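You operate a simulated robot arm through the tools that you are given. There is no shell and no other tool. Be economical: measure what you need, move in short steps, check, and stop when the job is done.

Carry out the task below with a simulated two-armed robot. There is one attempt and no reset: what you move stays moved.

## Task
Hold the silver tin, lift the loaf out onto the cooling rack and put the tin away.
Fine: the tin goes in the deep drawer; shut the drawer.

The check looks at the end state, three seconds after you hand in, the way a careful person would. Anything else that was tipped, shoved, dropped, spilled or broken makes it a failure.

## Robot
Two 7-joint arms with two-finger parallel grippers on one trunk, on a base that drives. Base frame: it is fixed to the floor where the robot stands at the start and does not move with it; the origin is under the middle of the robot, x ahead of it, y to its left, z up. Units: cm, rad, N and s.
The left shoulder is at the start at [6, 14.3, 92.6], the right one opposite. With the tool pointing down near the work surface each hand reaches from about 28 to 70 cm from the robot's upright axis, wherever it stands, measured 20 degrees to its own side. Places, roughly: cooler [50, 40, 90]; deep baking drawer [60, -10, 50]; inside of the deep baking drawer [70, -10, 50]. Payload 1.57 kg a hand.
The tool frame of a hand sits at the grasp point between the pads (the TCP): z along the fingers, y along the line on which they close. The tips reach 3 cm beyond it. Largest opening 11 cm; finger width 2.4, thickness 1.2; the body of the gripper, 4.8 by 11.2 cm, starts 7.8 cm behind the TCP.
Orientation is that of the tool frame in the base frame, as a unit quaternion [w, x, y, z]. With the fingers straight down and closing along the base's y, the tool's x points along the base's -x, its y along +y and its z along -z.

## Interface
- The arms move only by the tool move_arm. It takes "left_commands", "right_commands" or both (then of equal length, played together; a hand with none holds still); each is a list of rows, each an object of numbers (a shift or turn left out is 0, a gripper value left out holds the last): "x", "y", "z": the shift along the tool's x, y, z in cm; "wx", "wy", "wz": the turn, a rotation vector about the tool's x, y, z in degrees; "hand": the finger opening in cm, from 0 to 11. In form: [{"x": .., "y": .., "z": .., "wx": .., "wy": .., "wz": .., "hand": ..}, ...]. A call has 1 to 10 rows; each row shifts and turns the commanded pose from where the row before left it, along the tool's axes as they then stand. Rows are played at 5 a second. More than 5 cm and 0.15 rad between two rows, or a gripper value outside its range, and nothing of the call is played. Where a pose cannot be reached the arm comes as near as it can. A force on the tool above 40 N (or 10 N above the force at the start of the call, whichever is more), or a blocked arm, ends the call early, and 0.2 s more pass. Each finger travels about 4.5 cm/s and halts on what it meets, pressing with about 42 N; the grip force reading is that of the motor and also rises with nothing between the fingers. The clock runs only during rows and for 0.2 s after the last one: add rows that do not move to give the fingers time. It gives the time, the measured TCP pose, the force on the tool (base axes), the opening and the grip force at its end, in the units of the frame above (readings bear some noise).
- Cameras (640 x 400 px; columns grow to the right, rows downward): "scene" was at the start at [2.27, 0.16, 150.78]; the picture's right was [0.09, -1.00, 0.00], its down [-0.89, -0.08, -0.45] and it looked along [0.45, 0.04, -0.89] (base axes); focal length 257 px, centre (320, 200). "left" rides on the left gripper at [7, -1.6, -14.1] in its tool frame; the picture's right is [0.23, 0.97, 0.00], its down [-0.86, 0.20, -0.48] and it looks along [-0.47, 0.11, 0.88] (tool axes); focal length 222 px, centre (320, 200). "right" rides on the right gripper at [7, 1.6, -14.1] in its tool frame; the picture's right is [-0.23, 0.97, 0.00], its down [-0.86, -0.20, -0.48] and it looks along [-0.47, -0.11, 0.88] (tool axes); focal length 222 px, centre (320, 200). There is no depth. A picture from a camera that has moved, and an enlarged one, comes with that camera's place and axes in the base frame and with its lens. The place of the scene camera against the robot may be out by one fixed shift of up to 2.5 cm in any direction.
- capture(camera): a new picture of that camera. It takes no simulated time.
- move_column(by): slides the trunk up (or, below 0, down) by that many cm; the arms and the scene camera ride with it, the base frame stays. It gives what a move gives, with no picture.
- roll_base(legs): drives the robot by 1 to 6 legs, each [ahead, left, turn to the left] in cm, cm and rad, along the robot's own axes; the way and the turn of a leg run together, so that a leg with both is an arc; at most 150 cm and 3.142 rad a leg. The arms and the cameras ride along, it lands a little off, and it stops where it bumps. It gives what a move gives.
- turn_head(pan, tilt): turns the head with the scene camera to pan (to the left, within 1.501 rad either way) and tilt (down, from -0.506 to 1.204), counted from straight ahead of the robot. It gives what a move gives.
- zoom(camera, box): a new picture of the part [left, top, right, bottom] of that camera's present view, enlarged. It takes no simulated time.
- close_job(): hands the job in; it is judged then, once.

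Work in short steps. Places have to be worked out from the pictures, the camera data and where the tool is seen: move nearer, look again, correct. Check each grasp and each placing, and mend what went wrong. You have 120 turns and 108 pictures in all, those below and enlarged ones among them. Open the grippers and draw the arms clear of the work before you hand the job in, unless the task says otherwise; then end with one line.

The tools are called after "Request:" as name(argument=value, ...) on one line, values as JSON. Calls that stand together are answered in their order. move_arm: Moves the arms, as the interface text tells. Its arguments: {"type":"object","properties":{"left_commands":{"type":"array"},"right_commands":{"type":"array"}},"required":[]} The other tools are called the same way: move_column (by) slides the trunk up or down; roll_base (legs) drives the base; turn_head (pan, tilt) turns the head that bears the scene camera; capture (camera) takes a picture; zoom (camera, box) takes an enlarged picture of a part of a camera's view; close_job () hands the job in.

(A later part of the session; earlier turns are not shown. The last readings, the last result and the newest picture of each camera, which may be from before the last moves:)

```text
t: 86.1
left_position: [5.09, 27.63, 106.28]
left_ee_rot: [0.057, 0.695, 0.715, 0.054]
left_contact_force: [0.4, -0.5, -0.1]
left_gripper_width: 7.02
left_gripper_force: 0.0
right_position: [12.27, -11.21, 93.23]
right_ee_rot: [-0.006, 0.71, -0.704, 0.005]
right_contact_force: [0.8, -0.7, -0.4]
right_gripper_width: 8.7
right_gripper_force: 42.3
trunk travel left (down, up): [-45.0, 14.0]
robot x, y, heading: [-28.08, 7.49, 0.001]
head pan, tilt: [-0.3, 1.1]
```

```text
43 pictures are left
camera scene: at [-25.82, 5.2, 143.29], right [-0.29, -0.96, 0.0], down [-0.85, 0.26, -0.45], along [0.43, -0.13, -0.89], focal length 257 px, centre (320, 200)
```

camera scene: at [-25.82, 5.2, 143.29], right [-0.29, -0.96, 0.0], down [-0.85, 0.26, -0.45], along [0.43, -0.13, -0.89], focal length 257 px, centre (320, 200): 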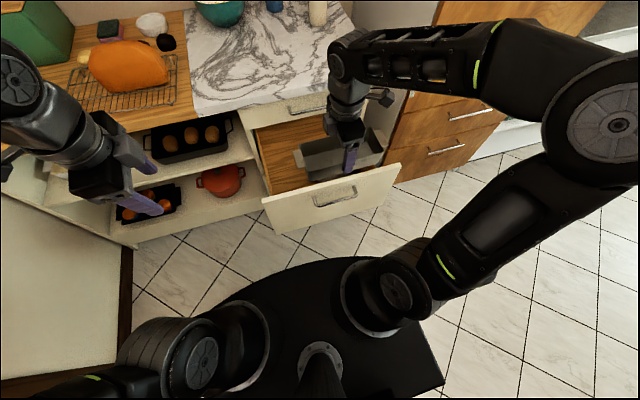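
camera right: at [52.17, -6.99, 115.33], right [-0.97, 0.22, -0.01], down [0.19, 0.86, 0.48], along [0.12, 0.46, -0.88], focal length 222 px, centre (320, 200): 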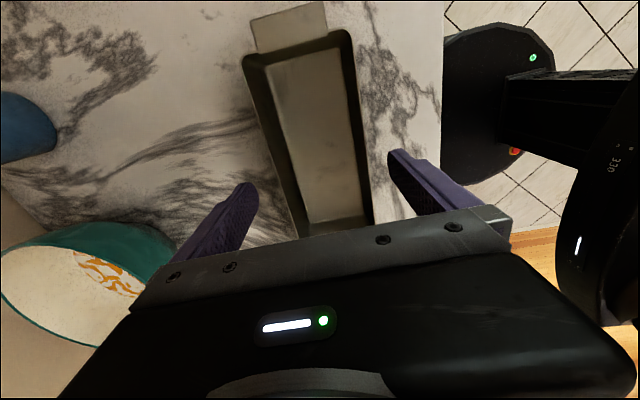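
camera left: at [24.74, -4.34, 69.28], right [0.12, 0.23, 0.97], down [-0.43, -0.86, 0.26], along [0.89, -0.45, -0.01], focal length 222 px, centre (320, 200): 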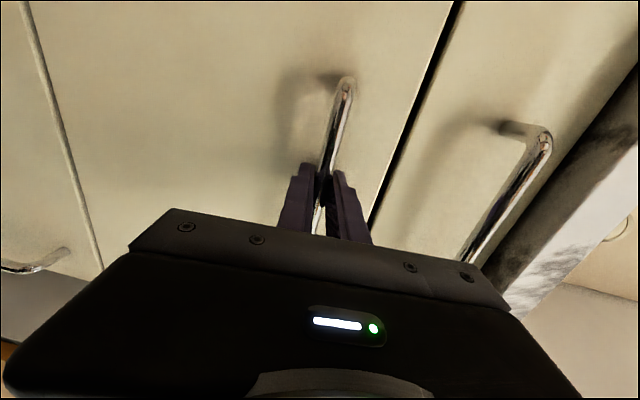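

Tin is over the drawer's front edge. Move it 14 cm forward to the middle of the opening and start lowering with the arm.

Request:
move_arm(right_commands=[{"y": -3.6}, {"y": -3.6}, {"y": -3.6}, {"y": -3.6}, {"z": 3}, {"z": 3}, {"z": 3}, {}])

Request:
capture(camera="scene")

Request:
capture(camera="right")

```text
t: 87.9
left_position: [5.2, 27.68, 106.2]
left_ee_rot: [0.056, 0.695, 0.715, 0.056]
left_contact_force: [0.2, -0.3, 0.2]
left_gripper_width: 6.99
left_gripper_force: 0.1
right_position: [26.67, -11.25, 84.34]
right_ee_rot: [-0.004, 0.709, -0.705, 0.005]
right_contact_force: [0.0, -0.3, -1.3]
right_gripper_width: 8.72
right_gripper_force: 41.8
trunk travel left (down, up): [-45.0, 14.0]
robot x, y, heading: [-28.18, 7.45, 0.005]
head pan, tilt: [-0.3, 1.1]
```

```text
42 pictures are left
camera scene: at [-25.84, 5.21, 143.29], right [-0.29, -0.96, 0.0], down [-0.85, 0.26, -0.45], along [0.43, -0.13, -0.89], focal length 257 px, centre (320, 200)
```

scene: 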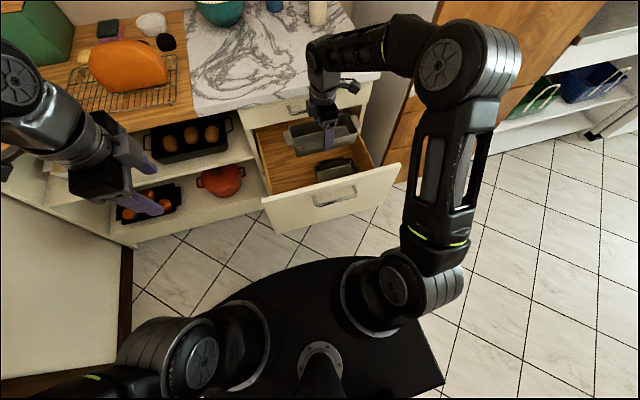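

```text
41 pictures are left
camera right: at [24.98, -18.0, 98.56], right [-0.98, 0.22, -0.01], down [0.19, 0.86, 0.48], along [0.12, 0.46, -0.88], focal length 222 px, centre (320, 200)
```

right: 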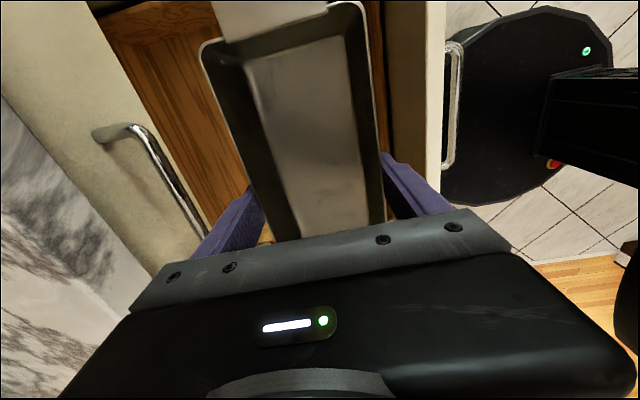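

There is an object already in the drawer. Zoom in.

Request:
zoom(camera="scene", box=[240, 100, 410, 240])

```text
2.86 times, centred on (325, 170) of scene
camera zoom: at [-25.84, 5.21, 143.29], right [-0.29, -0.96, 0.0], down [-0.85, 0.26, -0.45], along [0.43, -0.13, -0.89], focal length 735 px, centre (306, 286)
```

zoom: 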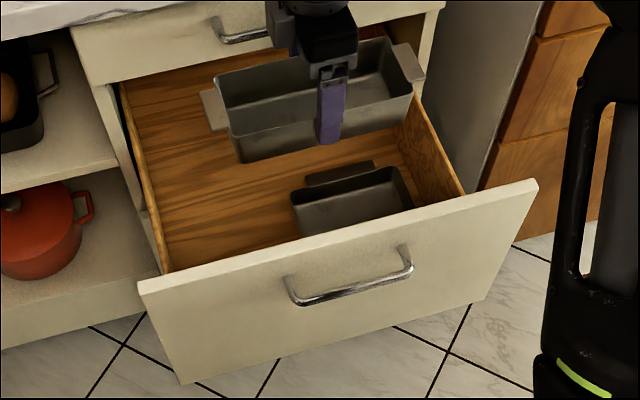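

A pan already sits at the drawer's front right (about y -28 to -11, back edge x≈36), so I can't lower here. The free strip is y≈-11 to 9, so the tin must go lengthwise along x. I'll raise and pull the tin back, and turn it 90°.

Request:
move_arm(right_commands=[{"z": -3}, {"z": -4}, {"z": -3.5}, {"y": 4}, {"y": 4}, {"y": 4}, {"wz": 8.2}, {"wz": 8.2}, {"wz": 8.2}, {"wz": 8.2}])

Request:
move_arm(right_commands=[{"wz": 8.2}, {"wz": 8.2}, {"wz": 8.2}, {"wz": 8.2}, {"wz": 8.2}, {"wz": 8.2}, {"wz": 8}, {}])

Request:
capture(camera="scene")

```text
t: 90.1
left_position: [5.15, 27.6, 106.26]
left_ee_rot: [0.056, 0.695, 0.715, 0.055]
left_contact_force: [-0.1, 0.2, 0.4]
left_gripper_width: 7.02
left_gripper_force: 0.1
right_position: [14.44, -11.19, 94.82]
right_ee_rot: [0.005, -0.481, 0.877, -0.004]
right_contact_force: [-0.1, -0.2, -2.3]
right_gripper_width: 8.71
right_gripper_force: 42.1
trunk travel left (down, up): [-45.0, 14.0]
robot x, y, heading: [-27.87, 7.59, 0.005]
head pan, tilt: [-0.3, 1.1]
```

```text
t: 91.9
left_position: [5.15, 27.63, 106.3]
left_ee_rot: [0.056, 0.695, 0.715, 0.055]
left_contact_force: [0.1, 0.4, -0.3]
left_gripper_width: 7.02
left_gripper_force: 0.0
right_position: [14.7, -11.19, 94.71]
right_ee_rot: [0.006, -0.003, 1.0, -0.001]
right_contact_force: [0.4, -0.7, -2.0]
right_gripper_width: 8.7
right_gripper_force: 41.7
trunk travel left (down, up): [-45.0, 14.0]
robot x, y, heading: [-27.74, 7.55, 0.003]
head pan, tilt: [-0.3, 1.1]
```

```text
39 pictures are left
camera scene: at [-25.83, 5.2, 143.29], right [-0.29, -0.96, 0.0], down [-0.85, 0.26, -0.45], along [0.43, -0.13, -0.89], focal length 257 px, centre (320, 200)
```

scene: 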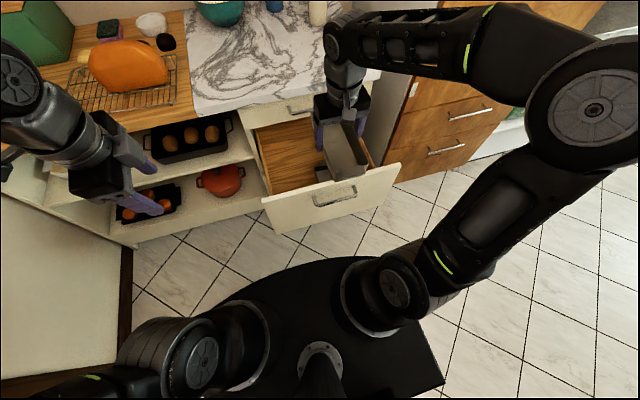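

Next, shift the base right 12 cm and use the left hand to grip the drawer front's top edge to pull it out a bit more for room.

Request:
roll_base(legs=[[0, -12, 0]])

Request:
move_arm(left_commands=[{"wx": 4.5}, {"wx": 4.5}, {"x": -4, "y": 2}, {"x": -4, "y": 2}, {"y": 3}, {"z": 4}, {"z": 4}, {"z": 4}, {"z": 4}, {"z": 4}])

Request:
capture(camera="scene")

Request:
capture(camera="left")

```text
t: 93.1
left_position: [5.23, 15.55, 106.33]
left_ee_rot: [0.055, 0.696, 0.714, 0.055]
left_contact_force: [0.4, -0.3, -0.1]
left_gripper_width: 6.99
left_gripper_force: 0.0
right_position: [14.66, -23.26, 94.7]
right_ee_rot: [0.007, -0.002, 1.0, -0.001]
right_contact_force: [0.1, -0.2, -1.1]
right_gripper_width: 8.73
right_gripper_force: 41.9
trunk travel left (down, up): [-45.0, 14.0]
robot x, y, heading: [-27.64, -4.61, -0.001]
head pan, tilt: [-0.3, 1.1]
```

```text
t: 95.3
left_position: [14.08, 7.57, 86.15]
left_ee_rot: [0.02, 0.697, 0.717, 0.017]
left_contact_force: [0.0, -0.1, 1.3]
left_gripper_width: 7.02
left_gripper_force: 0.1
left hand out of reach, approached as far as the arm can: row 2
right_position: [14.7, -23.23, 94.65]
right_ee_rot: [0.006, -0.003, 1.0, -0.001]
right_contact_force: [0.2, -0.6, -1.4]
right_gripper_width: 8.7
right_gripper_force: 42.0
trunk travel left (down, up): [-45.0, 14.0]
robot x, y, heading: [-27.69, -4.56, -0.002]
head pan, tilt: [-0.3, 1.1]
```

```text
38 pictures are left
camera scene: at [-25.76, -6.75, 143.29], right [-0.29, -0.96, 0.0], down [-0.85, 0.26, -0.45], along [0.43, -0.13, -0.89], focal length 257 px, centre (320, 200)
```

scene: 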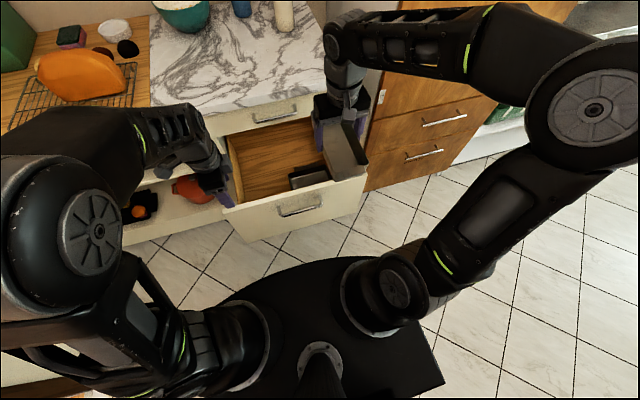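

```text
37 pictures are left
camera left: at [11.56, 14.49, 100.16], right [0.97, 0.25, 0.05], down [0.2, -0.85, 0.49], along [0.17, -0.46, -0.87], focal length 222 px, centre (320, 200)
```

left: 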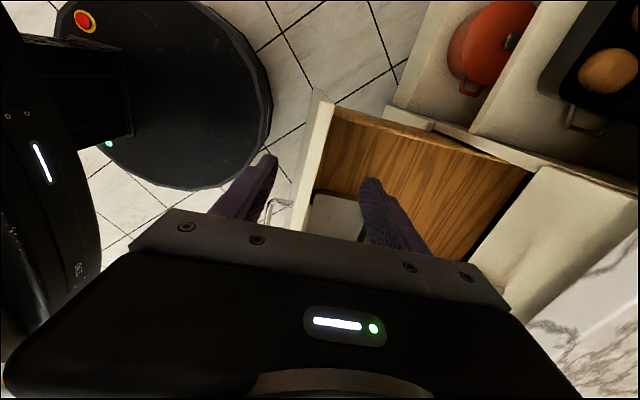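

The left camera shows the panel's top edge (x 12.9–15.4) right between the fingers. Lower 12 cm and grip it.

Request:
move_arm(left_commands=[{"z": 4}, {"z": 4}, {"z": 2.5}, {"z": 1.5}, {}, {"hand": 5}, {"hand": 3}, {"hand": 1.5}, {"hand": 1}, {}])

Request:
capture(camera="left")

```text
t: 97.5
left_position: [14.63, 7.63, 74.12]
left_ee_rot: [0.018, 0.698, 0.716, 0.018]
left_contact_force: [-0.5, 0.2, -1.2]
left_gripper_width: 1.97
left_gripper_force: 28.6
right_position: [14.58, -23.17, 94.78]
right_ee_rot: [0.007, -0.002, 1.0, 0.0]
right_contact_force: [1.2, -0.5, -1.5]
right_gripper_width: 8.72
right_gripper_force: 42.2
trunk travel left (down, up): [-45.0, 14.0]
robot x, y, heading: [-27.7, -4.6, 0.004]
head pan, tilt: [-0.3, 1.1]
```

```text
36 pictures are left
camera left: at [12.04, 14.51, 88.13], right [0.97, 0.25, 0.05], down [0.2, -0.85, 0.49], along [0.16, -0.46, -0.87], focal length 222 px, centre (320, 200)
```

left: 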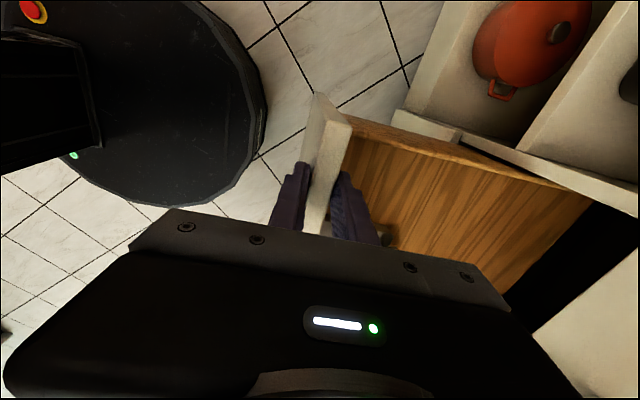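

Gripped (2 cm panel). Pull back 6 cm.

Request:
roll_base(legs=[[-6, 0, 0]])

Request:
capture(camera="scene")

Request:
capture(camera="left")

```text
t: 98.5
left_position: [8.65, 7.64, 74.17]
left_ee_rot: [0.02, 0.698, 0.716, 0.017]
left_contact_force: [-0.6, -3.0, -3.6]
left_gripper_width: 1.97
left_gripper_force: 33.8
right_position: [8.63, -23.2, 94.73]
right_ee_rot: [0.007, -0.002, 1.0, -0.001]
right_contact_force: [0.1, 0.0, -1.3]
right_gripper_width: 8.71
right_gripper_force: 42.2
trunk travel left (down, up): [-45.0, 14.0]
robot x, y, heading: [-33.72, -4.28, 0.007]
head pan, tilt: [-0.3, 1.1]
```

```text
35 pictures are left
camera scene: at [-31.82, -6.76, 143.27], right [-0.29, -0.96, 0.0], down [-0.85, 0.26, -0.45], along [0.43, -0.13, -0.89], focal length 257 px, centre (320, 200)
```

scene: 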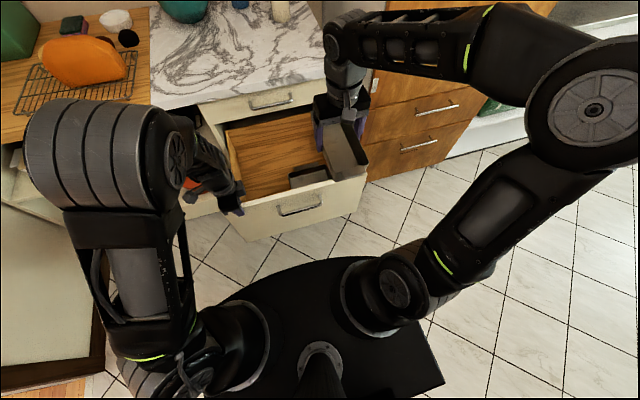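

```text
34 pictures are left
camera left: at [6.01, 14.5, 88.12], right [0.97, 0.25, 0.05], down [0.2, -0.85, 0.49], along [0.17, -0.46, -0.87], focal length 222 px, centre (320, 200)
```

left: 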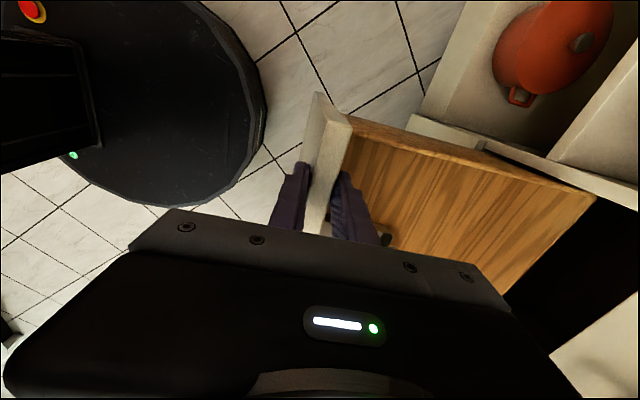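

The drawer is now about 35 cm out, with an interior roughly x 10–36. Release the panel, raise the left hand, and look into the drawer from above.

Request:
move_arm(left_commands=[{"hand": 4}, {"hand": 7}, {"hand": 7}, {"z": -3}, {"z": -4}, {"z": -4}, {"z": -4}, {"z": -3}, {}])

Request:
roll_base(legs=[[0, 22, 0]])

Request:
capture(camera="scene")

```text
t: 100.5
left_position: [7.74, 7.56, 91.99]
left_ee_rot: [0.019, 0.697, 0.717, 0.017]
left_contact_force: [0.2, 0.5, -0.2]
left_gripper_width: 7.03
left_gripper_force: 0.1
right_position: [8.59, -23.25, 94.67]
right_ee_rot: [0.007, -0.002, 1.0, -0.001]
right_contact_force: [1.3, -0.4, -0.1]
right_gripper_width: 8.7
right_gripper_force: 41.7
trunk travel left (down, up): [-45.0, 14.0]
robot x, y, heading: [-33.57, -4.58, 0.004]
head pan, tilt: [-0.3, 1.1]
```

```text
t: 102.2
left_position: [7.7, 29.65, 92.05]
left_ee_rot: [0.02, 0.698, 0.716, 0.017]
left_contact_force: [-0.5, 0.4, -0.2]
left_gripper_width: 7.02
left_gripper_force: 0.1
right_position: [8.61, -1.24, 94.73]
right_ee_rot: [0.007, -0.002, 1.0, -0.001]
right_contact_force: [0.0, 0.4, -1.7]
right_gripper_width: 8.72
right_gripper_force: 42.4
trunk travel left (down, up): [-45.0, 14.0]
robot x, y, heading: [-33.33, 17.42, 0.0]
head pan, tilt: [-0.3, 1.1]
```

```text
33 pictures are left
camera scene: at [-31.84, 15.35, 143.29], right [-0.29, -0.96, 0.0], down [-0.85, 0.26, -0.45], along [0.43, -0.13, -0.89], focal length 257 px, centre (320, 200)
```

scene: 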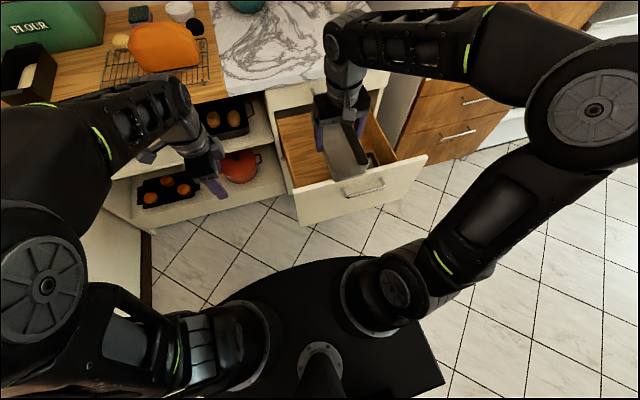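

Extend the right hand forward 14 cm over the drawer and inspect before lowering.

Request:
move_arm(right_commands=[{"x": -3.6}, {"x": -3.6}, {"x": -3.6}, {"x": -3.4}, {"z": 3}, {"z": 3}, {}])

Request:
capture(camera="right")

Request:
zoom(camera="scene", box=[250, 70, 450, 230])

```text
t: 103.8
left_position: [7.75, 29.65, 92.08]
left_ee_rot: [0.02, 0.697, 0.716, 0.017]
left_contact_force: [-0.9, -0.4, 0.0]
left_gripper_width: 7.03
left_gripper_force: 0.0
right_position: [22.82, -1.09, 88.87]
right_ee_rot: [0.008, -0.003, 1.0, -0.001]
right_contact_force: [0.0, -0.8, -1.1]
right_gripper_width: 8.72
right_gripper_force: 41.6
trunk travel left (down, up): [-45.0, 14.0]
robot x, y, heading: [-34.38, 16.87, 0.003]
head pan, tilt: [-0.3, 1.1]
```

```text
32 pictures are left
camera right: at [15.63, 0.62, 102.92], right [0.22, 0.98, 0.0], down [0.85, -0.19, 0.49], along [0.48, -0.11, -0.87], focal length 222 px, centre (320, 200)
```

right: 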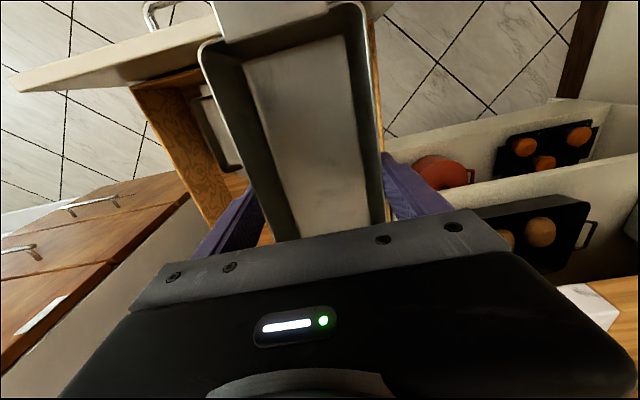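

```text
2.50 times, centred on (350, 150) of scene
camera zoom: at [-31.84, 15.24, 143.29], right [-0.29, -0.96, 0.0], down [-0.85, 0.26, -0.45], along [0.43, -0.13, -0.89], focal length 643 px, centre (245, 325)
```

zoom: 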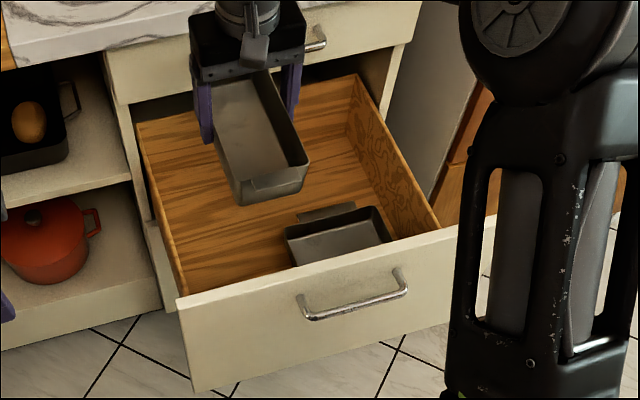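

The free left strip (y≈-10 to 10) fits the tin lengthwise. Shift to y≈0.2 and lower in stages.

Request:
move_arm(right_commands=[{"y": 1.3}, {"z": 3}, {"z": 4}, {"z": 4}, {"z": 4}, {}])

Request:
capture(camera="right")

Request:
capture(camera="scene")

```text
t: 105.2
left_position: [7.8, 29.66, 91.99]
left_ee_rot: [0.019, 0.698, 0.716, 0.017]
left_contact_force: [-0.5, -0.1, -0.5]
left_gripper_width: 7.02
left_gripper_force: 0.0
right_position: [22.9, 0.0, 73.69]
right_ee_rot: [0.007, -0.003, 1.0, -0.001]
right_contact_force: [0.0, -0.4, -1.8]
right_gripper_width: 8.69
right_gripper_force: 42.4
trunk travel left (down, up): [-45.0, 14.0]
robot x, y, heading: [-34.16, 17.41, 0.004]
head pan, tilt: [-0.3, 1.1]
```

```text
30 pictures are left
camera right: at [15.67, 1.68, 87.82], right [0.22, 0.98, 0.0], down [0.85, -0.19, 0.49], along [0.48, -0.11, -0.87], focal length 222 px, centre (320, 200)
```

right: 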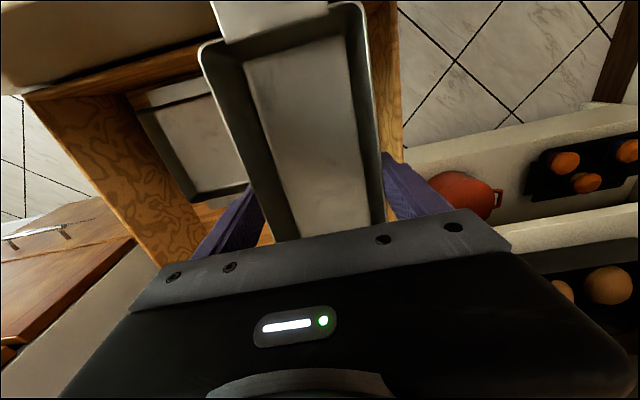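

```text
29 pictures are left
camera scene: at [-31.84, 15.25, 143.29], right [-0.29, -0.96, 0.0], down [-0.85, 0.26, -0.45], along [0.43, -0.13, -0.89], focal length 257 px, centre (320, 200)
```

scene: 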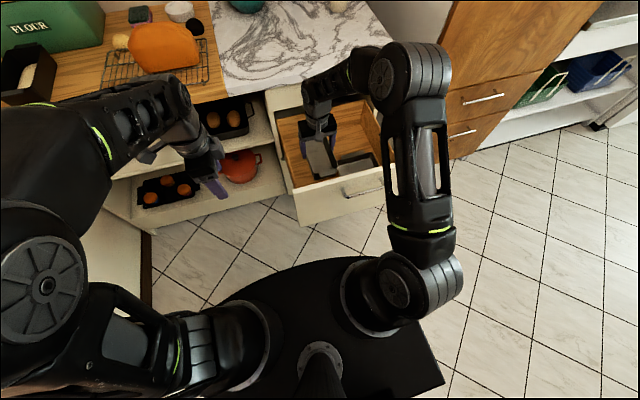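

Wall tops turn out to be near z≈58, leaving ample room; clearances look fine. Continue down to z≈58.

Request:
move_arm(right_commands=[{"z": 4}, {"z": 4}, {"z": 4}, {"z": 3.5}, {}])

Request:
capture(camera="right")

Request:
zoom(camera="scene", box=[250, 70, 450, 230])

```text
t: 106.4
left_position: [7.85, 29.58, 92.02]
left_ee_rot: [0.019, 0.698, 0.716, 0.017]
left_contact_force: [0.2, -0.4, 0.5]
left_gripper_width: 6.99
left_gripper_force: 0.2
right_position: [23.26, 0.2, 58.29]
right_ee_rot: [0.007, -0.003, 1.0, -0.001]
right_contact_force: [0.5, 0.2, -1.8]
right_gripper_width: 8.71
right_gripper_force: 42.3
trunk travel left (down, up): [-45.0, 14.0]
robot x, y, heading: [-33.92, 17.38, 0.002]
head pan, tilt: [-0.3, 1.1]
```

```text
28 pictures are left
camera right: at [16.15, 1.82, 72.38], right [0.22, 0.98, 0.0], down [0.85, -0.19, 0.49], along [0.48, -0.11, -0.87], focal length 222 px, centre (320, 200)
```

right: 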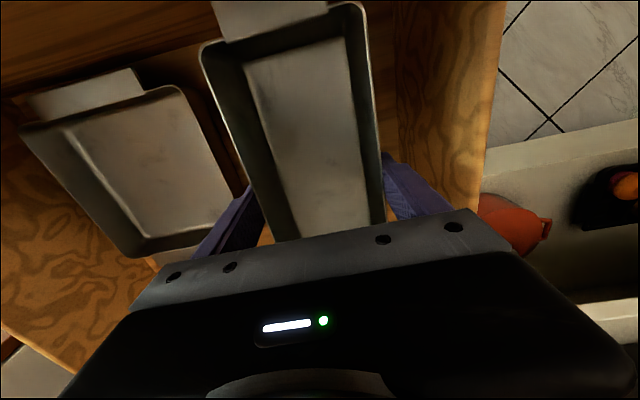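

```text
2.50 times, centred on (350, 150) of scene
camera zoom: at [-31.83, 15.24, 143.29], right [-0.29, -0.96, 0.0], down [-0.85, 0.26, -0.45], along [0.43, -0.13, -0.89], focal length 643 px, centre (245, 325)
```

zoom: 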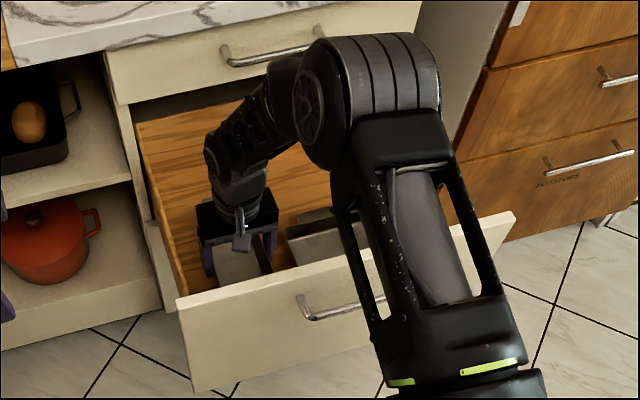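

Tin sits nicely between the pan and the left wall. Lower 4 more, then feel for the floor in small steps.

Request:
move_arm(right_commands=[{"z": 2}, {"z": 2}, {}])

Request:
move_arm(right_commands=[{"z": 0.8}, {}])

Request:
move_arm(right_commands=[{"z": 0.7}, {}])

Request:
capture(camera="right")

```text
t: 107.2
left_position: [7.8, 29.57, 92.12]
left_ee_rot: [0.02, 0.698, 0.716, 0.018]
left_contact_force: [0.9, 0.4, 0.6]
left_gripper_width: 7.0
left_gripper_force: 0.1
right_position: [23.25, 0.16, 54.19]
right_ee_rot: [0.007, -0.003, 1.0, 0.0]
right_contact_force: [-0.2, -0.5, -1.2]
right_gripper_width: 8.7
right_gripper_force: 42.1
trunk travel left (down, up): [-45.0, 14.0]
robot x, y, heading: [-34.04, 17.47, 0.007]
head pan, tilt: [-0.3, 1.1]
```

```text
t: 107.8
left_position: [7.72, 29.6, 92.08]
left_ee_rot: [0.02, 0.698, 0.716, 0.018]
left_contact_force: [-0.3, 0.5, -0.7]
left_gripper_width: 7.01
left_gripper_force: 0.1
right_position: [23.27, 0.21, 53.58]
right_ee_rot: [0.007, -0.003, 1.0, -0.001]
right_contact_force: [1.1, -0.5, -1.8]
right_gripper_width: 8.73
right_gripper_force: 42.3
trunk travel left (down, up): [-45.0, 14.0]
robot x, y, heading: [-33.7, 17.21, 0.002]
head pan, tilt: [-0.3, 1.1]
```

```text
t: 108.4
left_position: [7.8, 29.59, 92.0]
left_ee_rot: [0.019, 0.697, 0.717, 0.018]
left_contact_force: [0.8, 0.1, 0.0]
left_gripper_width: 7.02
left_gripper_force: 0.1
right_position: [23.25, 0.12, 52.86]
right_ee_rot: [0.007, -0.003, 1.0, -0.001]
right_contact_force: [-0.8, -0.6, -2.1]
right_gripper_width: 8.75
right_gripper_force: 42.1
trunk travel left (down, up): [-45.0, 14.0]
robot x, y, heading: [-33.86, 17.61, -0.001]
head pan, tilt: [-0.3, 1.1]
```

```text
26 pictures are left
camera right: at [16.21, 1.79, 66.88], right [0.22, 0.98, 0.0], down [0.85, -0.19, 0.49], along [0.48, -0.11, -0.87], focal length 222 px, centre (320, 200)
```

right: 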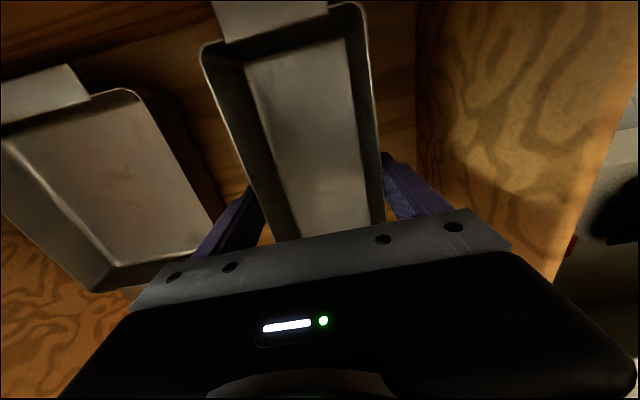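

Floor estimated at z≈45 (contact expected near TCP 50). Continue in small steps.

Request:
move_arm(right_commands=[{"z": 0.9}, {"z": 0.9}, {}])

Request:
move_arm(right_commands=[{"z": 0.5}, {}])

Request:
move_arm(right_commands=[{"z": 0.4}, {}])

```text
t: 109.2
left_position: [7.87, 29.57, 91.84]
left_ee_rot: [0.019, 0.698, 0.716, 0.017]
left_contact_force: [0.4, 0.4, 0.4]
left_gripper_width: 7.01
left_gripper_force: 0.0
right_position: [23.36, 0.25, 50.93]
right_ee_rot: [0.007, -0.003, 1.0, 0.0]
right_contact_force: [-0.1, 0.4, -2.1]
right_gripper_width: 8.7
right_gripper_force: 42.0
trunk travel left (down, up): [-45.0, 14.0]
robot x, y, heading: [-33.88, 17.38, 0.001]
head pan, tilt: [-0.3, 1.1]
```

```text
t: 109.8
left_position: [7.74, 29.59, 92.15]
left_ee_rot: [0.02, 0.697, 0.716, 0.018]
left_contact_force: [1.0, 0.2, 0.4]
left_gripper_width: 7.01
left_gripper_force: 0.0
right_position: [23.47, 0.14, 50.7]
right_ee_rot: [0.01, -0.004, 1.0, -0.001]
right_contact_force: [0.8, 0.4, 18.7]
right_gripper_width: 8.71
right_gripper_force: 41.9
trunk travel left (down, up): [-45.0, 14.0]
robot x, y, heading: [-33.83, 17.35, 0.006]
head pan, tilt: [-0.3, 1.1]
```

```text
t: 110.4
left_position: [7.6, 29.71, 92.11]
left_ee_rot: [0.02, 0.698, 0.716, 0.018]
left_contact_force: [-0.1, 0.1, -0.5]
left_gripper_width: 6.99
left_gripper_force: 0.0
right_position: [23.4, 0.1, 50.38]
right_ee_rot: [0.01, -0.003, 1.0, 0.0]
right_contact_force: [1.6, 3.4, 26.9]
right_gripper_width: 8.69
right_gripper_force: 41.5
trunk travel left (down, up): [-45.0, 14.0]
robot x, y, heading: [-34.13, 17.51, -0.003]
head pan, tilt: [-0.3, 1.1]
```

Tin is on the drawer floor. Ease up slightly, open the fingers and rise straight up.

Request:
move_arm(right_commands=[{"z": -0.3}, {"hand": 9.2}, {"hand": 10.2}, {"hand": 10.6}, {}, {"z": -1.5}, {"z": -3}, {"z": -4}, {"z": -4}, {}])

Request:
capture(camera="right")

```text
t: 112.6
left_position: [7.83, 29.63, 92.0]
left_ee_rot: [0.019, 0.697, 0.716, 0.017]
left_contact_force: [-0.4, -0.4, 1.0]
left_gripper_width: 7.0
left_gripper_force: 0.1
right_position: [23.33, -0.07, 63.08]
right_ee_rot: [0.007, -0.003, 1.0, -0.001]
right_contact_force: [0.2, -0.1, 0.1]
right_gripper_width: 10.61
right_gripper_force: 0.0
trunk travel left (down, up): [-45.0, 14.0]
robot x, y, heading: [-33.95, 17.56, 0.002]
head pan, tilt: [-0.3, 1.1]
```

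```text
25 pictures are left
camera right: at [16.14, 1.61, 77.05], right [0.22, 0.98, 0.0], down [0.85, -0.19, 0.49], along [0.48, -0.11, -0.87], focal length 222 px, centre (320, 200)
```

right: 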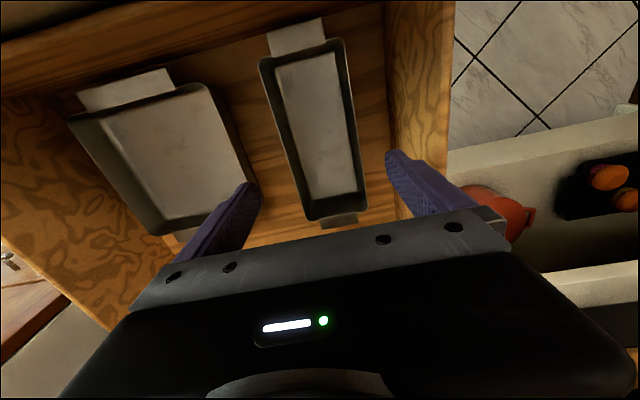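

The tin sits upright in the drawer beside the pan, nothing disturbed. Raise the right hand out and retract it.

Request:
move_arm(right_commands=[{"z": -4}, {"z": -4}, {"z": -4}, {"z": -4}, {"z": -4}, {"z": -4}, {"z": -4}, {"z": -4}, {"x": 3.5}, {"x": 3.5}])

Request:
roll_base(legs=[[-30, 0, 0]])

Request:
roll_base(legs=[[0, -46, 0]])

Request:
move_column(by=-17.5)

```text
t: 114.8
left_position: [7.7, 29.69, 92.06]
left_ee_rot: [0.019, 0.698, 0.716, 0.017]
left_contact_force: [-0.2, -0.8, 0.0]
left_gripper_width: 6.99
left_gripper_force: 0.0
right_position: [15.72, 0.14, 94.81]
right_ee_rot: [0.008, -0.004, 1.0, 0.0]
right_contact_force: [-0.2, 0.7, 0.6]
right_gripper_width: 10.6
right_gripper_force: 0.1
trunk travel left (down, up): [-45.0, 14.0]
robot x, y, heading: [-33.45, 17.4, 0.001]
head pan, tilt: [-0.3, 1.1]
```

```text
t: 116.9
left_position: [-23.17, 29.51, 92.15]
left_ee_rot: [0.02, 0.698, 0.715, 0.018]
left_contact_force: [-0.5, -1.6, -1.1]
left_gripper_width: 7.03
left_gripper_force: 0.0
right_position: [-15.09, 0.12, 94.83]
right_ee_rot: [0.007, -0.001, 1.0, 0.0]
right_contact_force: [-0.8, 0.9, 0.5]
right_gripper_width: 10.59
right_gripper_force: 0.0
trunk travel left (down, up): [-45.0, 14.0]
robot x, y, heading: [-65.08, 17.53, -0.004]
head pan, tilt: [-0.3, 1.1]
```

```text
t: 119.6
left_position: [-23.31, -16.01, 91.97]
left_ee_rot: [0.019, 0.7, 0.713, 0.019]
left_contact_force: [-0.1, 0.3, 0.9]
left_gripper_width: 7.0
left_gripper_force: 0.0
right_position: [-15.35, -45.48, 94.66]
right_ee_rot: [0.007, 0.001, 1.0, -0.001]
right_contact_force: [0.5, -0.2, -0.2]
right_gripper_width: 10.61
right_gripper_force: 0.1
trunk travel left (down, up): [-45.0, 14.0]
robot x, y, heading: [-64.77, -27.48, -0.007]
head pan, tilt: [-0.3, 1.1]
```

```text
t: 121.6
left_position: [-23.2, -15.98, 74.58]
left_ee_rot: [0.02, 0.7, 0.714, 0.017]
left_contact_force: [0.4, -0.7, -0.3]
left_gripper_width: 6.98
left_gripper_force: 0.1
right_position: [-15.42, -45.38, 77.29]
right_ee_rot: [0.007, 0.002, 1.0, -0.001]
right_contact_force: [0.0, 0.3, 0.0]
right_gripper_width: 10.6
right_gripper_force: 0.1
trunk travel left (down, up): [-27.5, 31.5]
robot x, y, heading: [-65.02, -27.54, -0.008]
head pan, tilt: [-0.3, 1.1]
```

Move the left hand forward/up to the pose where the forward-pointing turn worked, close it, and turn it forward.

Request:
move_arm(left_commands=[{"x": 2, "y": 4, "z": -2, "hand": 4}, {"x": 2, "y": 4, "z": -3, "hand": 2}, {"x": 2, "y": 3, "z": -3, "hand": 0}, {"z": -2, "hand": 0}, {}])

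Request:
move_arm(left_commands=[{"wx": -8.2}, {"wx": -8.2}, {"wx": -8.2}, {"wx": -8.2}, {"wx": -8.2}, {"wx": -8.2}, {"wx": -8.2}, {"wx": -8.2}, {"wx": -8.2}, {"wx": -8}])

Request:
turn_head(pan=0.15, tilt=0.8)

Request:
capture(camera="scene")

```text
refused: row 2 steps farther than a row can; nothing moved
```

```text
t: 123.3
left_position: [-16.18, -22.93, 77.67]
left_ee_rot: [0.428, 0.569, 0.646, 0.275]
left_contact_force: [-0.5, -0.2, 0.4]
left_gripper_width: 7.02
left_gripper_force: 0.1
left hand out of reach, approached as far as the arm can: row 5, 6, 7, 8
right_position: [-15.4, -45.47, 77.29]
right_ee_rot: [0.007, 0.001, 1.0, 0.0]
right_contact_force: [-0.2, 0.3, 0.0]
right_gripper_width: 10.61
right_gripper_force: 0.0
trunk travel left (down, up): [-27.5, 31.5]
robot x, y, heading: [-64.96, -27.8, -0.01]
head pan, tilt: [-0.3, 1.1]
stopped in row 8 (left hand): the arm was blocked; the commanded pose is now the measured one
```

```text
t: 124.2
left_position: [-16.2, -23.16, 77.41]
left_ee_rot: [0.428, 0.569, 0.646, 0.275]
left_contact_force: [0.6, -0.8, 0.5]
left_gripper_width: 7.01
left_gripper_force: 0.1
right_position: [-15.4, -45.42, 77.26]
right_ee_rot: [0.006, 0.001, 1.0, -0.001]
right_contact_force: [0.3, -0.4, 0.3]
right_gripper_width: 10.58
right_gripper_force: 0.1
trunk travel left (down, up): [-27.5, 31.5]
robot x, y, heading: [-64.77, -27.48, -0.006]
head pan, tilt: [0.15, 0.799]
```

```text
24 pictures are left
camera scene: at [-60.98, -26.92, 127.96], right [0.14, -0.99, 0.0], down [-0.71, -0.1, -0.7], along [0.69, 0.1, -0.72], focal length 257 px, centre (320, 200)
```

scene: 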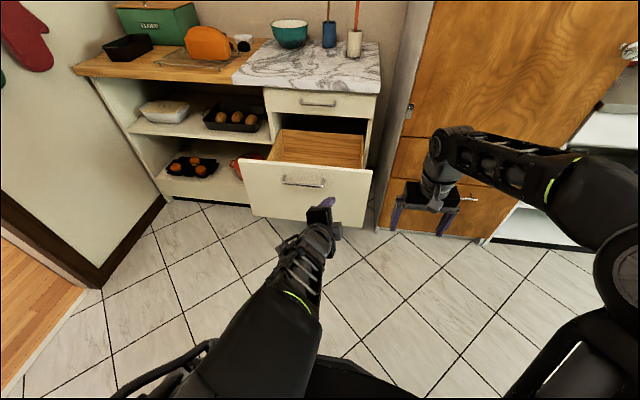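

The left hand now points forward and 29° down at y≈-23, beside the handle — good enough to push the panel with closed fingertips. Close it, fold the right hand back, and lower the trunk 14 cm so the tips are at z≈62.

Request:
move_arm(left_commands=[{"hand": 3}, {"hand": 0}, {"hand": 0}, {}, {}], right_commands=[{"x": 4, "hand": 5}, {"x": 4, "hand": 5}, {"x": 4}, {"x": 3}, {}])

Request:
move_column(by=-14)

Request:
roll_base(legs=[[16, 0, 0]])

Request:
capture(camera="scene")

Request:
capture(camera="left")

```text
t: 125.4
left_position: [-16.34, -23.26, 77.71]
left_ee_rot: [0.428, 0.57, 0.645, 0.276]
left_contact_force: [-1.0, -0.2, -0.6]
left_gripper_width: 0.0
left_gripper_force: 19.1
right_position: [-30.5, -45.31, 76.98]
right_ee_rot: [0.007, 0.0, 1.0, -0.001]
right_contact_force: [-0.4, 0.2, 0.1]
right_gripper_width: 5.01
right_gripper_force: 0.0
trunk travel left (down, up): [-27.5, 31.5]
robot x, y, heading: [-64.99, -27.55, -0.003]
head pan, tilt: [0.15, 0.799]
```

```text
t: 127.1
left_position: [-16.33, -23.26, 63.69]
left_ee_rot: [0.429, 0.57, 0.645, 0.275]
left_contact_force: [-0.2, 0.4, -1.4]
left_gripper_width: 0.01
left_gripper_force: 21.5
right_position: [-30.43, -45.12, 63.03]
right_ee_rot: [0.007, 0.001, 1.0, -0.001]
right_contact_force: [0.1, 0.4, -0.6]
right_gripper_width: 4.99
right_gripper_force: 0.1
trunk travel left (down, up): [-13.5, 45.5]
robot x, y, heading: [-64.55, -27.2, -0.008]
head pan, tilt: [0.15, 0.799]
```

```text
t: 128.5
left_position: [-0.27, -23.23, 63.65]
left_ee_rot: [0.427, 0.569, 0.646, 0.276]
left_contact_force: [-0.4, 0.6, 0.4]
left_gripper_width: 0.01
left_gripper_force: 21.1
right_position: [-14.53, -45.22, 63.05]
right_ee_rot: [0.007, 0.0, 1.0, -0.001]
right_contact_force: [-0.4, 0.2, -0.4]
right_gripper_width: 5.01
right_gripper_force: 0.0
trunk travel left (down, up): [-13.5, 45.5]
robot x, y, heading: [-49.1, -27.38, -0.007]
head pan, tilt: [0.15, 0.799]
```

```text
23 pictures are left
camera scene: at [-45.04, -26.99, 113.96], right [0.14, -0.99, 0.0], down [-0.71, -0.1, -0.7], along [0.69, 0.1, -0.72], focal length 257 px, centre (320, 200)
```

scene: 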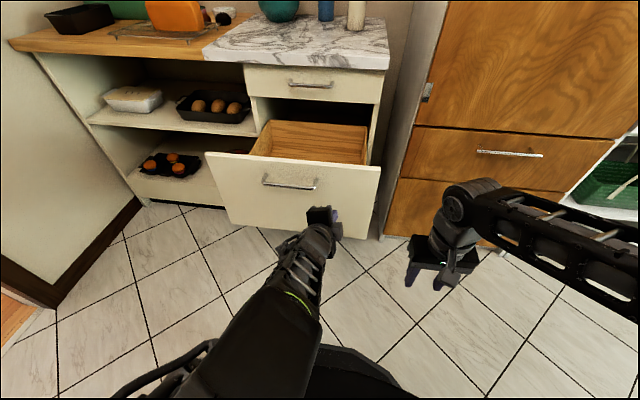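

```text
22 pictures are left
camera left: at [-13.36, -15.0, 67.38], right [0.49, 0.41, 0.77], down [-0.33, -0.73, 0.6], along [0.81, -0.55, -0.22], focal length 222 px, centre (320, 200)
```

left: 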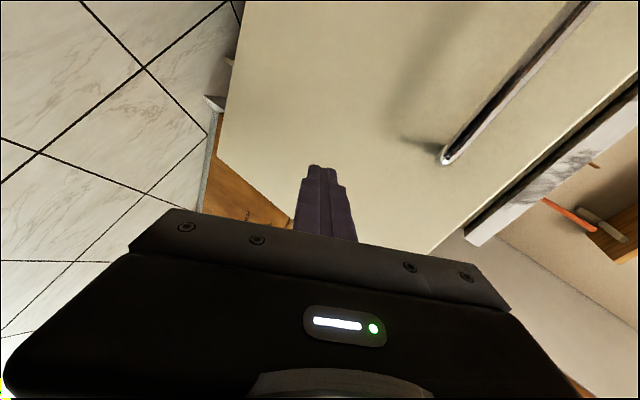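

Tips are 5 cm short of the panel, clear of the handle. Drive forward 22 cm to push.

Request:
roll_base(legs=[[22, 0, 0]])

Request:
capture(camera="scene")

```text
t: 130.2
left_position: [21.84, -23.7, 63.64]
left_ee_rot: [0.428, 0.572, 0.644, 0.274]
left_contact_force: [-0.9, -0.6, -0.4]
left_gripper_width: 0.0
left_gripper_force: 21.6
right_position: [7.35, -45.53, 63.17]
right_ee_rot: [0.007, 0.002, 1.0, -0.001]
right_contact_force: [0.5, 0.8, 0.4]
right_gripper_width: 5.01
right_gripper_force: 0.1
trunk travel left (down, up): [-13.5, 45.5]
robot x, y, heading: [-27.27, -27.64, -0.014]
head pan, tilt: [0.15, 0.799]
```

```text
21 pictures are left
camera scene: at [-23.04, -27.19, 113.96], right [0.14, -0.99, 0.0], down [-0.71, -0.1, -0.7], along [0.69, 0.1, -0.72], focal length 257 px, centre (320, 200)
```

scene: 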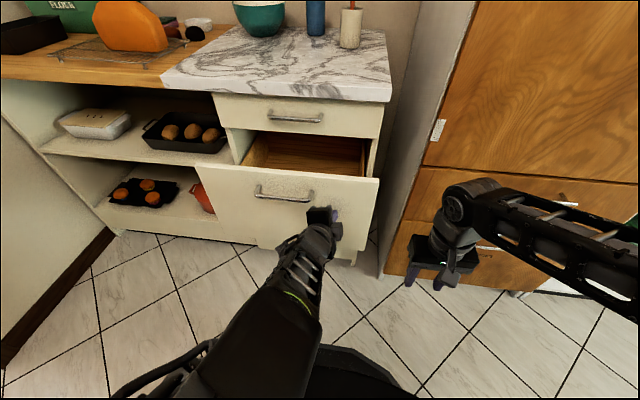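

The drawer closes smoothly. Push 14 more.

Request:
roll_base(legs=[[14, 0, 0]])

Request:
zoom(camera="scene", box=[160, 80, 420, 260])

```text
t: 131.6
left_position: [35.83, -23.74, 63.6]
left_ee_rot: [0.428, 0.571, 0.644, 0.275]
left_contact_force: [0.1, -0.4, -0.3]
left_gripper_width: 0.0
left_gripper_force: 20.8
right_position: [21.37, -45.76, 63.13]
right_ee_rot: [0.007, 0.003, 1.0, -0.002]
right_contact_force: [0.6, 1.1, 0.0]
right_gripper_width: 5.01
right_gripper_force: 0.1
trunk travel left (down, up): [-13.5, 45.5]
robot x, y, heading: [-13.06, -28.32, -0.01]
head pan, tilt: [0.15, 0.799]
```

```text
2.22 times, centred on (290, 170) of scene
camera zoom: at [-9.03, -27.33, 113.96], right [0.14, -0.99, 0.0], down [-0.71, -0.1, -0.7], along [0.69, 0.1, -0.72], focal length 571 px, centre (387, 267)
```

zoom: 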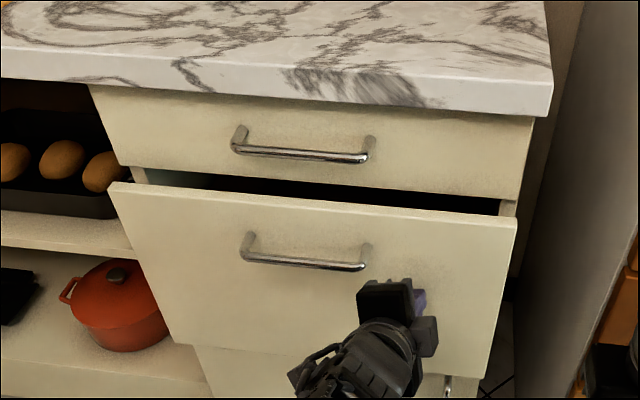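

About 4 cm remain. Finish with the arm, watching the force.

Request:
move_arm(left_commands=[{"y": 0.5, "z": 0.866}, {"y": 0.5, "z": 0.866}, {"y": 0.5, "z": 0.866}, {}])

Request:
move_arm(left_commands=[{"y": 0.25, "z": 0.433}, {"y": 0.25, "z": 0.433}, {}])

Request:
zoom(camera="scene", box=[160, 80, 420, 260])

```text
t: 132.6
left_position: [38.81, -23.75, 63.72]
left_ee_rot: [0.429, 0.571, 0.644, 0.275]
left_contact_force: [0.1, 0.0, -0.4]
left_gripper_width: 0.0
left_gripper_force: 21.1
right_position: [21.44, -45.7, 63.23]
right_ee_rot: [0.006, 0.003, 1.0, -0.001]
right_contact_force: [0.0, -0.5, 0.6]
right_gripper_width: 5.01
right_gripper_force: 0.1
trunk travel left (down, up): [-13.5, 45.5]
robot x, y, heading: [-12.97, -28.39, -0.011]
head pan, tilt: [0.15, 0.799]
```

```text
t: 133.3
left_position: [39.74, -23.89, 63.67]
left_ee_rot: [0.429, 0.571, 0.644, 0.275]
left_contact_force: [-0.1, 0.1, 0.9]
left_gripper_width: 0.03
left_gripper_force: 22.1
right_position: [21.36, -45.8, 63.19]
right_ee_rot: [0.007, 0.002, 1.0, -0.001]
right_contact_force: [0.3, 0.4, -1.0]
right_gripper_width: 5.0
right_gripper_force: 0.0
trunk travel left (down, up): [-13.5, 45.5]
robot x, y, heading: [-12.78, -28.23, -0.007]
head pan, tilt: [0.15, 0.799]
```

```text
2.22 times, centred on (290, 170) of scene
camera zoom: at [-9.01, -27.33, 113.96], right [0.14, -0.99, 0.0], down [-0.71, -0.1, -0.7], along [0.69, 0.1, -0.72], focal length 571 px, centre (387, 267)
```

zoom: 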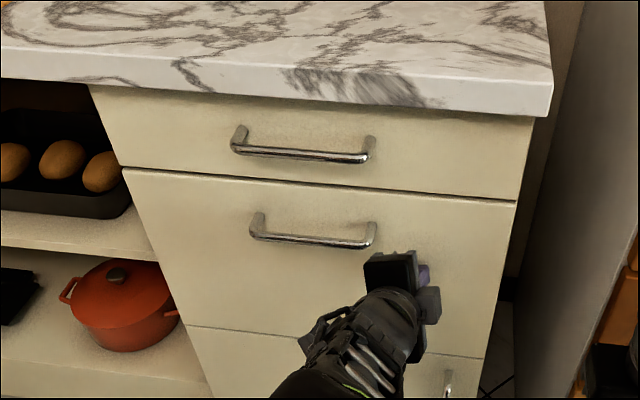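

Looks almost flush. Push a bit more until force rises.

Request:
move_arm(left_commands=[{"y": 0.2, "z": 0.346}, {"y": 0.2, "z": 0.346}, {}])

Request:
move_arm(left_commands=[{"y": 0.2, "z": 0.346}, {"y": 0.2, "z": 0.346}, {}])

Request:
zoom(camera="scene", box=[160, 80, 420, 260])

```text
t: 133.9
left_position: [39.98, -23.89, 63.75]
left_ee_rot: [0.428, 0.572, 0.644, 0.274]
left_contact_force: [-25.1, 3.1, 16.3]
left_gripper_width: 0.0
left_gripper_force: 21.2
right_position: [21.17, -45.66, 63.27]
right_ee_rot: [0.009, 0.002, 1.0, -0.001]
right_contact_force: [1.0, 1.0, -0.2]
right_gripper_width: 5.01
right_gripper_force: 0.0
trunk travel left (down, up): [-13.5, 45.5]
robot x, y, heading: [-13.22, -27.9, -0.012]
head pan, tilt: [0.15, 0.799]
stopped in row 2 (left hand): the force on the tool passed its limit (the readings are from after the stop); the commanded pose is now the measured one
```

```text
t: 134.2
left_position: [40.02, -23.89, 63.73]
left_ee_rot: [0.429, 0.572, 0.644, 0.273]
left_contact_force: [-25.9, 4.5, 18.1]
left_gripper_width: 0.0
left_gripper_force: 21.4
right_position: [21.15, -45.53, 63.28]
right_ee_rot: [0.009, 0.002, 1.0, -0.002]
right_contact_force: [0.3, 0.6, 0.3]
right_gripper_width: 5.02
right_gripper_force: 0.1
trunk travel left (down, up): [-13.5, 45.5]
robot x, y, heading: [-12.95, -28.26, -0.004]
head pan, tilt: [0.15, 0.799]
stopped in row 1 (left hand): the force on the tool passed its limit (the readings are from after the stop); the commanded pose is now the measured one
```

```text
2.22 times, centred on (290, 170) of scene
camera zoom: at [-9.47, -27.28, 113.99], right [0.14, -0.99, 0.0], down [-0.71, -0.1, -0.7], along [0.69, 0.1, -0.71], focal length 571 px, centre (387, 267)
```

zoom: 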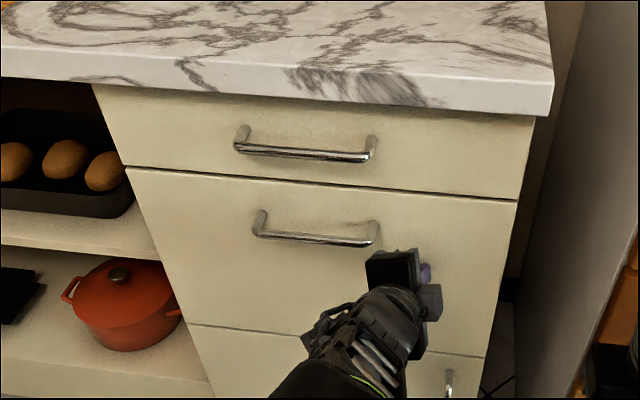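

The drawer is fully shut (hard stop at 25 N). Back away, open the grippers, and check the whole scene.

Request:
move_arm(left_commands=[{"y": -0.5, "z": -0.866}, {"y": -1, "z": -1.73}, {}])

Request:
roll_base(legs=[[-45, 0, 0]])

Request:
move_column(by=35)

Request:
move_arm(left_commands=[{"hand": 5}, {"hand": 10}, {"hand": 10}, {}, {}], right_commands=[{"hand": 8}, {"hand": 10}, {"hand": 10}, {}, {}])

Request:
turn_head(pan=0.25, tilt=0.6)

Request:
capture(camera="scene")

```text
t: 135.0
left_position: [37.23, -23.4, 63.36]
left_ee_rot: [0.425, 0.569, 0.648, 0.273]
left_contact_force: [-0.1, -0.2, -0.9]
left_gripper_width: 0.0
left_gripper_force: 21.2
right_position: [21.4, -45.7, 63.18]
right_ee_rot: [0.007, 0.003, 1.0, -0.001]
right_contact_force: [-0.6, 0.2, 0.7]
right_gripper_width: 4.99
right_gripper_force: 0.2
trunk travel left (down, up): [-13.5, 45.5]
robot x, y, heading: [-13.09, -28.07, -0.009]
head pan, tilt: [0.15, 0.799]
```

```text
t: 137.8
left_position: [-8.3, -23.28, 63.4]
left_ee_rot: [0.427, 0.57, 0.648, 0.271]
left_contact_force: [-0.1, 0.1, 0.2]
left_gripper_width: 0.02
left_gripper_force: 21.4
right_position: [-23.98, -45.23, 63.15]
right_ee_rot: [0.007, 0.001, 1.0, -0.001]
right_contact_force: [1.1, -0.4, 0.6]
right_gripper_width: 5.02
right_gripper_force: 0.0
trunk travel left (down, up): [-13.5, 45.5]
robot x, y, heading: [-58.29, -27.72, -0.003]
head pan, tilt: [0.15, 0.799]
```

```text
t: 141.2
left_position: [-8.06, -23.26, 98.38]
left_ee_rot: [0.426, 0.569, 0.648, 0.272]
left_contact_force: [-0.3, -0.2, 0.0]
left_gripper_width: 0.03
left_gripper_force: 21.0
right_position: [-23.94, -45.23, 98.1]
right_ee_rot: [0.006, 0.001, 1.0, -0.001]
right_contact_force: [-0.7, 0.6, 0.0]
right_gripper_width: 5.01
right_gripper_force: 0.2
trunk travel left (down, up): [-48.5, 10.5]
robot x, y, heading: [-58.41, -27.82, -0.003]
head pan, tilt: [0.15, 0.799]
```

```text
t: 142.4
left_position: [-8.17, -23.43, 98.44]
left_ee_rot: [0.427, 0.569, 0.648, 0.272]
left_contact_force: [-0.1, -0.7, 0.0]
left_gripper_width: 10.03
left_gripper_force: 0.2
right_position: [-23.86, -45.31, 98.19]
right_ee_rot: [0.007, 0.001, 1.0, -0.001]
right_contact_force: [-0.3, -0.3, -0.9]
right_gripper_width: 9.99
right_gripper_force: 0.1
trunk travel left (down, up): [-48.5, 10.5]
robot x, y, heading: [-58.15, -28.14, -0.013]
head pan, tilt: [0.15, 0.799]
```

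```text
t: 143.1
left_position: [-8.28, -23.29, 98.28]
left_ee_rot: [0.426, 0.569, 0.649, 0.272]
left_contact_force: [-0.3, -0.3, 1.1]
left_gripper_width: 10.01
left_gripper_force: 0.0
right_position: [-23.86, -45.22, 98.22]
right_ee_rot: [0.007, 0.001, 1.0, -0.001]
right_contact_force: [-0.6, -0.2, -0.1]
right_gripper_width: 10.0
right_gripper_force: 0.0
trunk travel left (down, up): [-48.5, 10.5]
robot x, y, heading: [-58.65, -28.05, -0.001]
head pan, tilt: [0.25, 0.6]
```

```text
17 pictures are left
camera scene: at [-53.83, -25.99, 150.64], right [0.24, -0.97, 0.0], down [-0.55, -0.14, -0.82], along [0.8, 0.2, -0.57], focal length 257 px, centre (320, 200)
```

scene: 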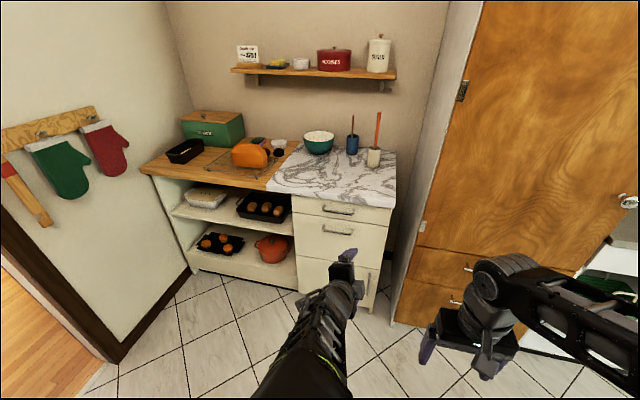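

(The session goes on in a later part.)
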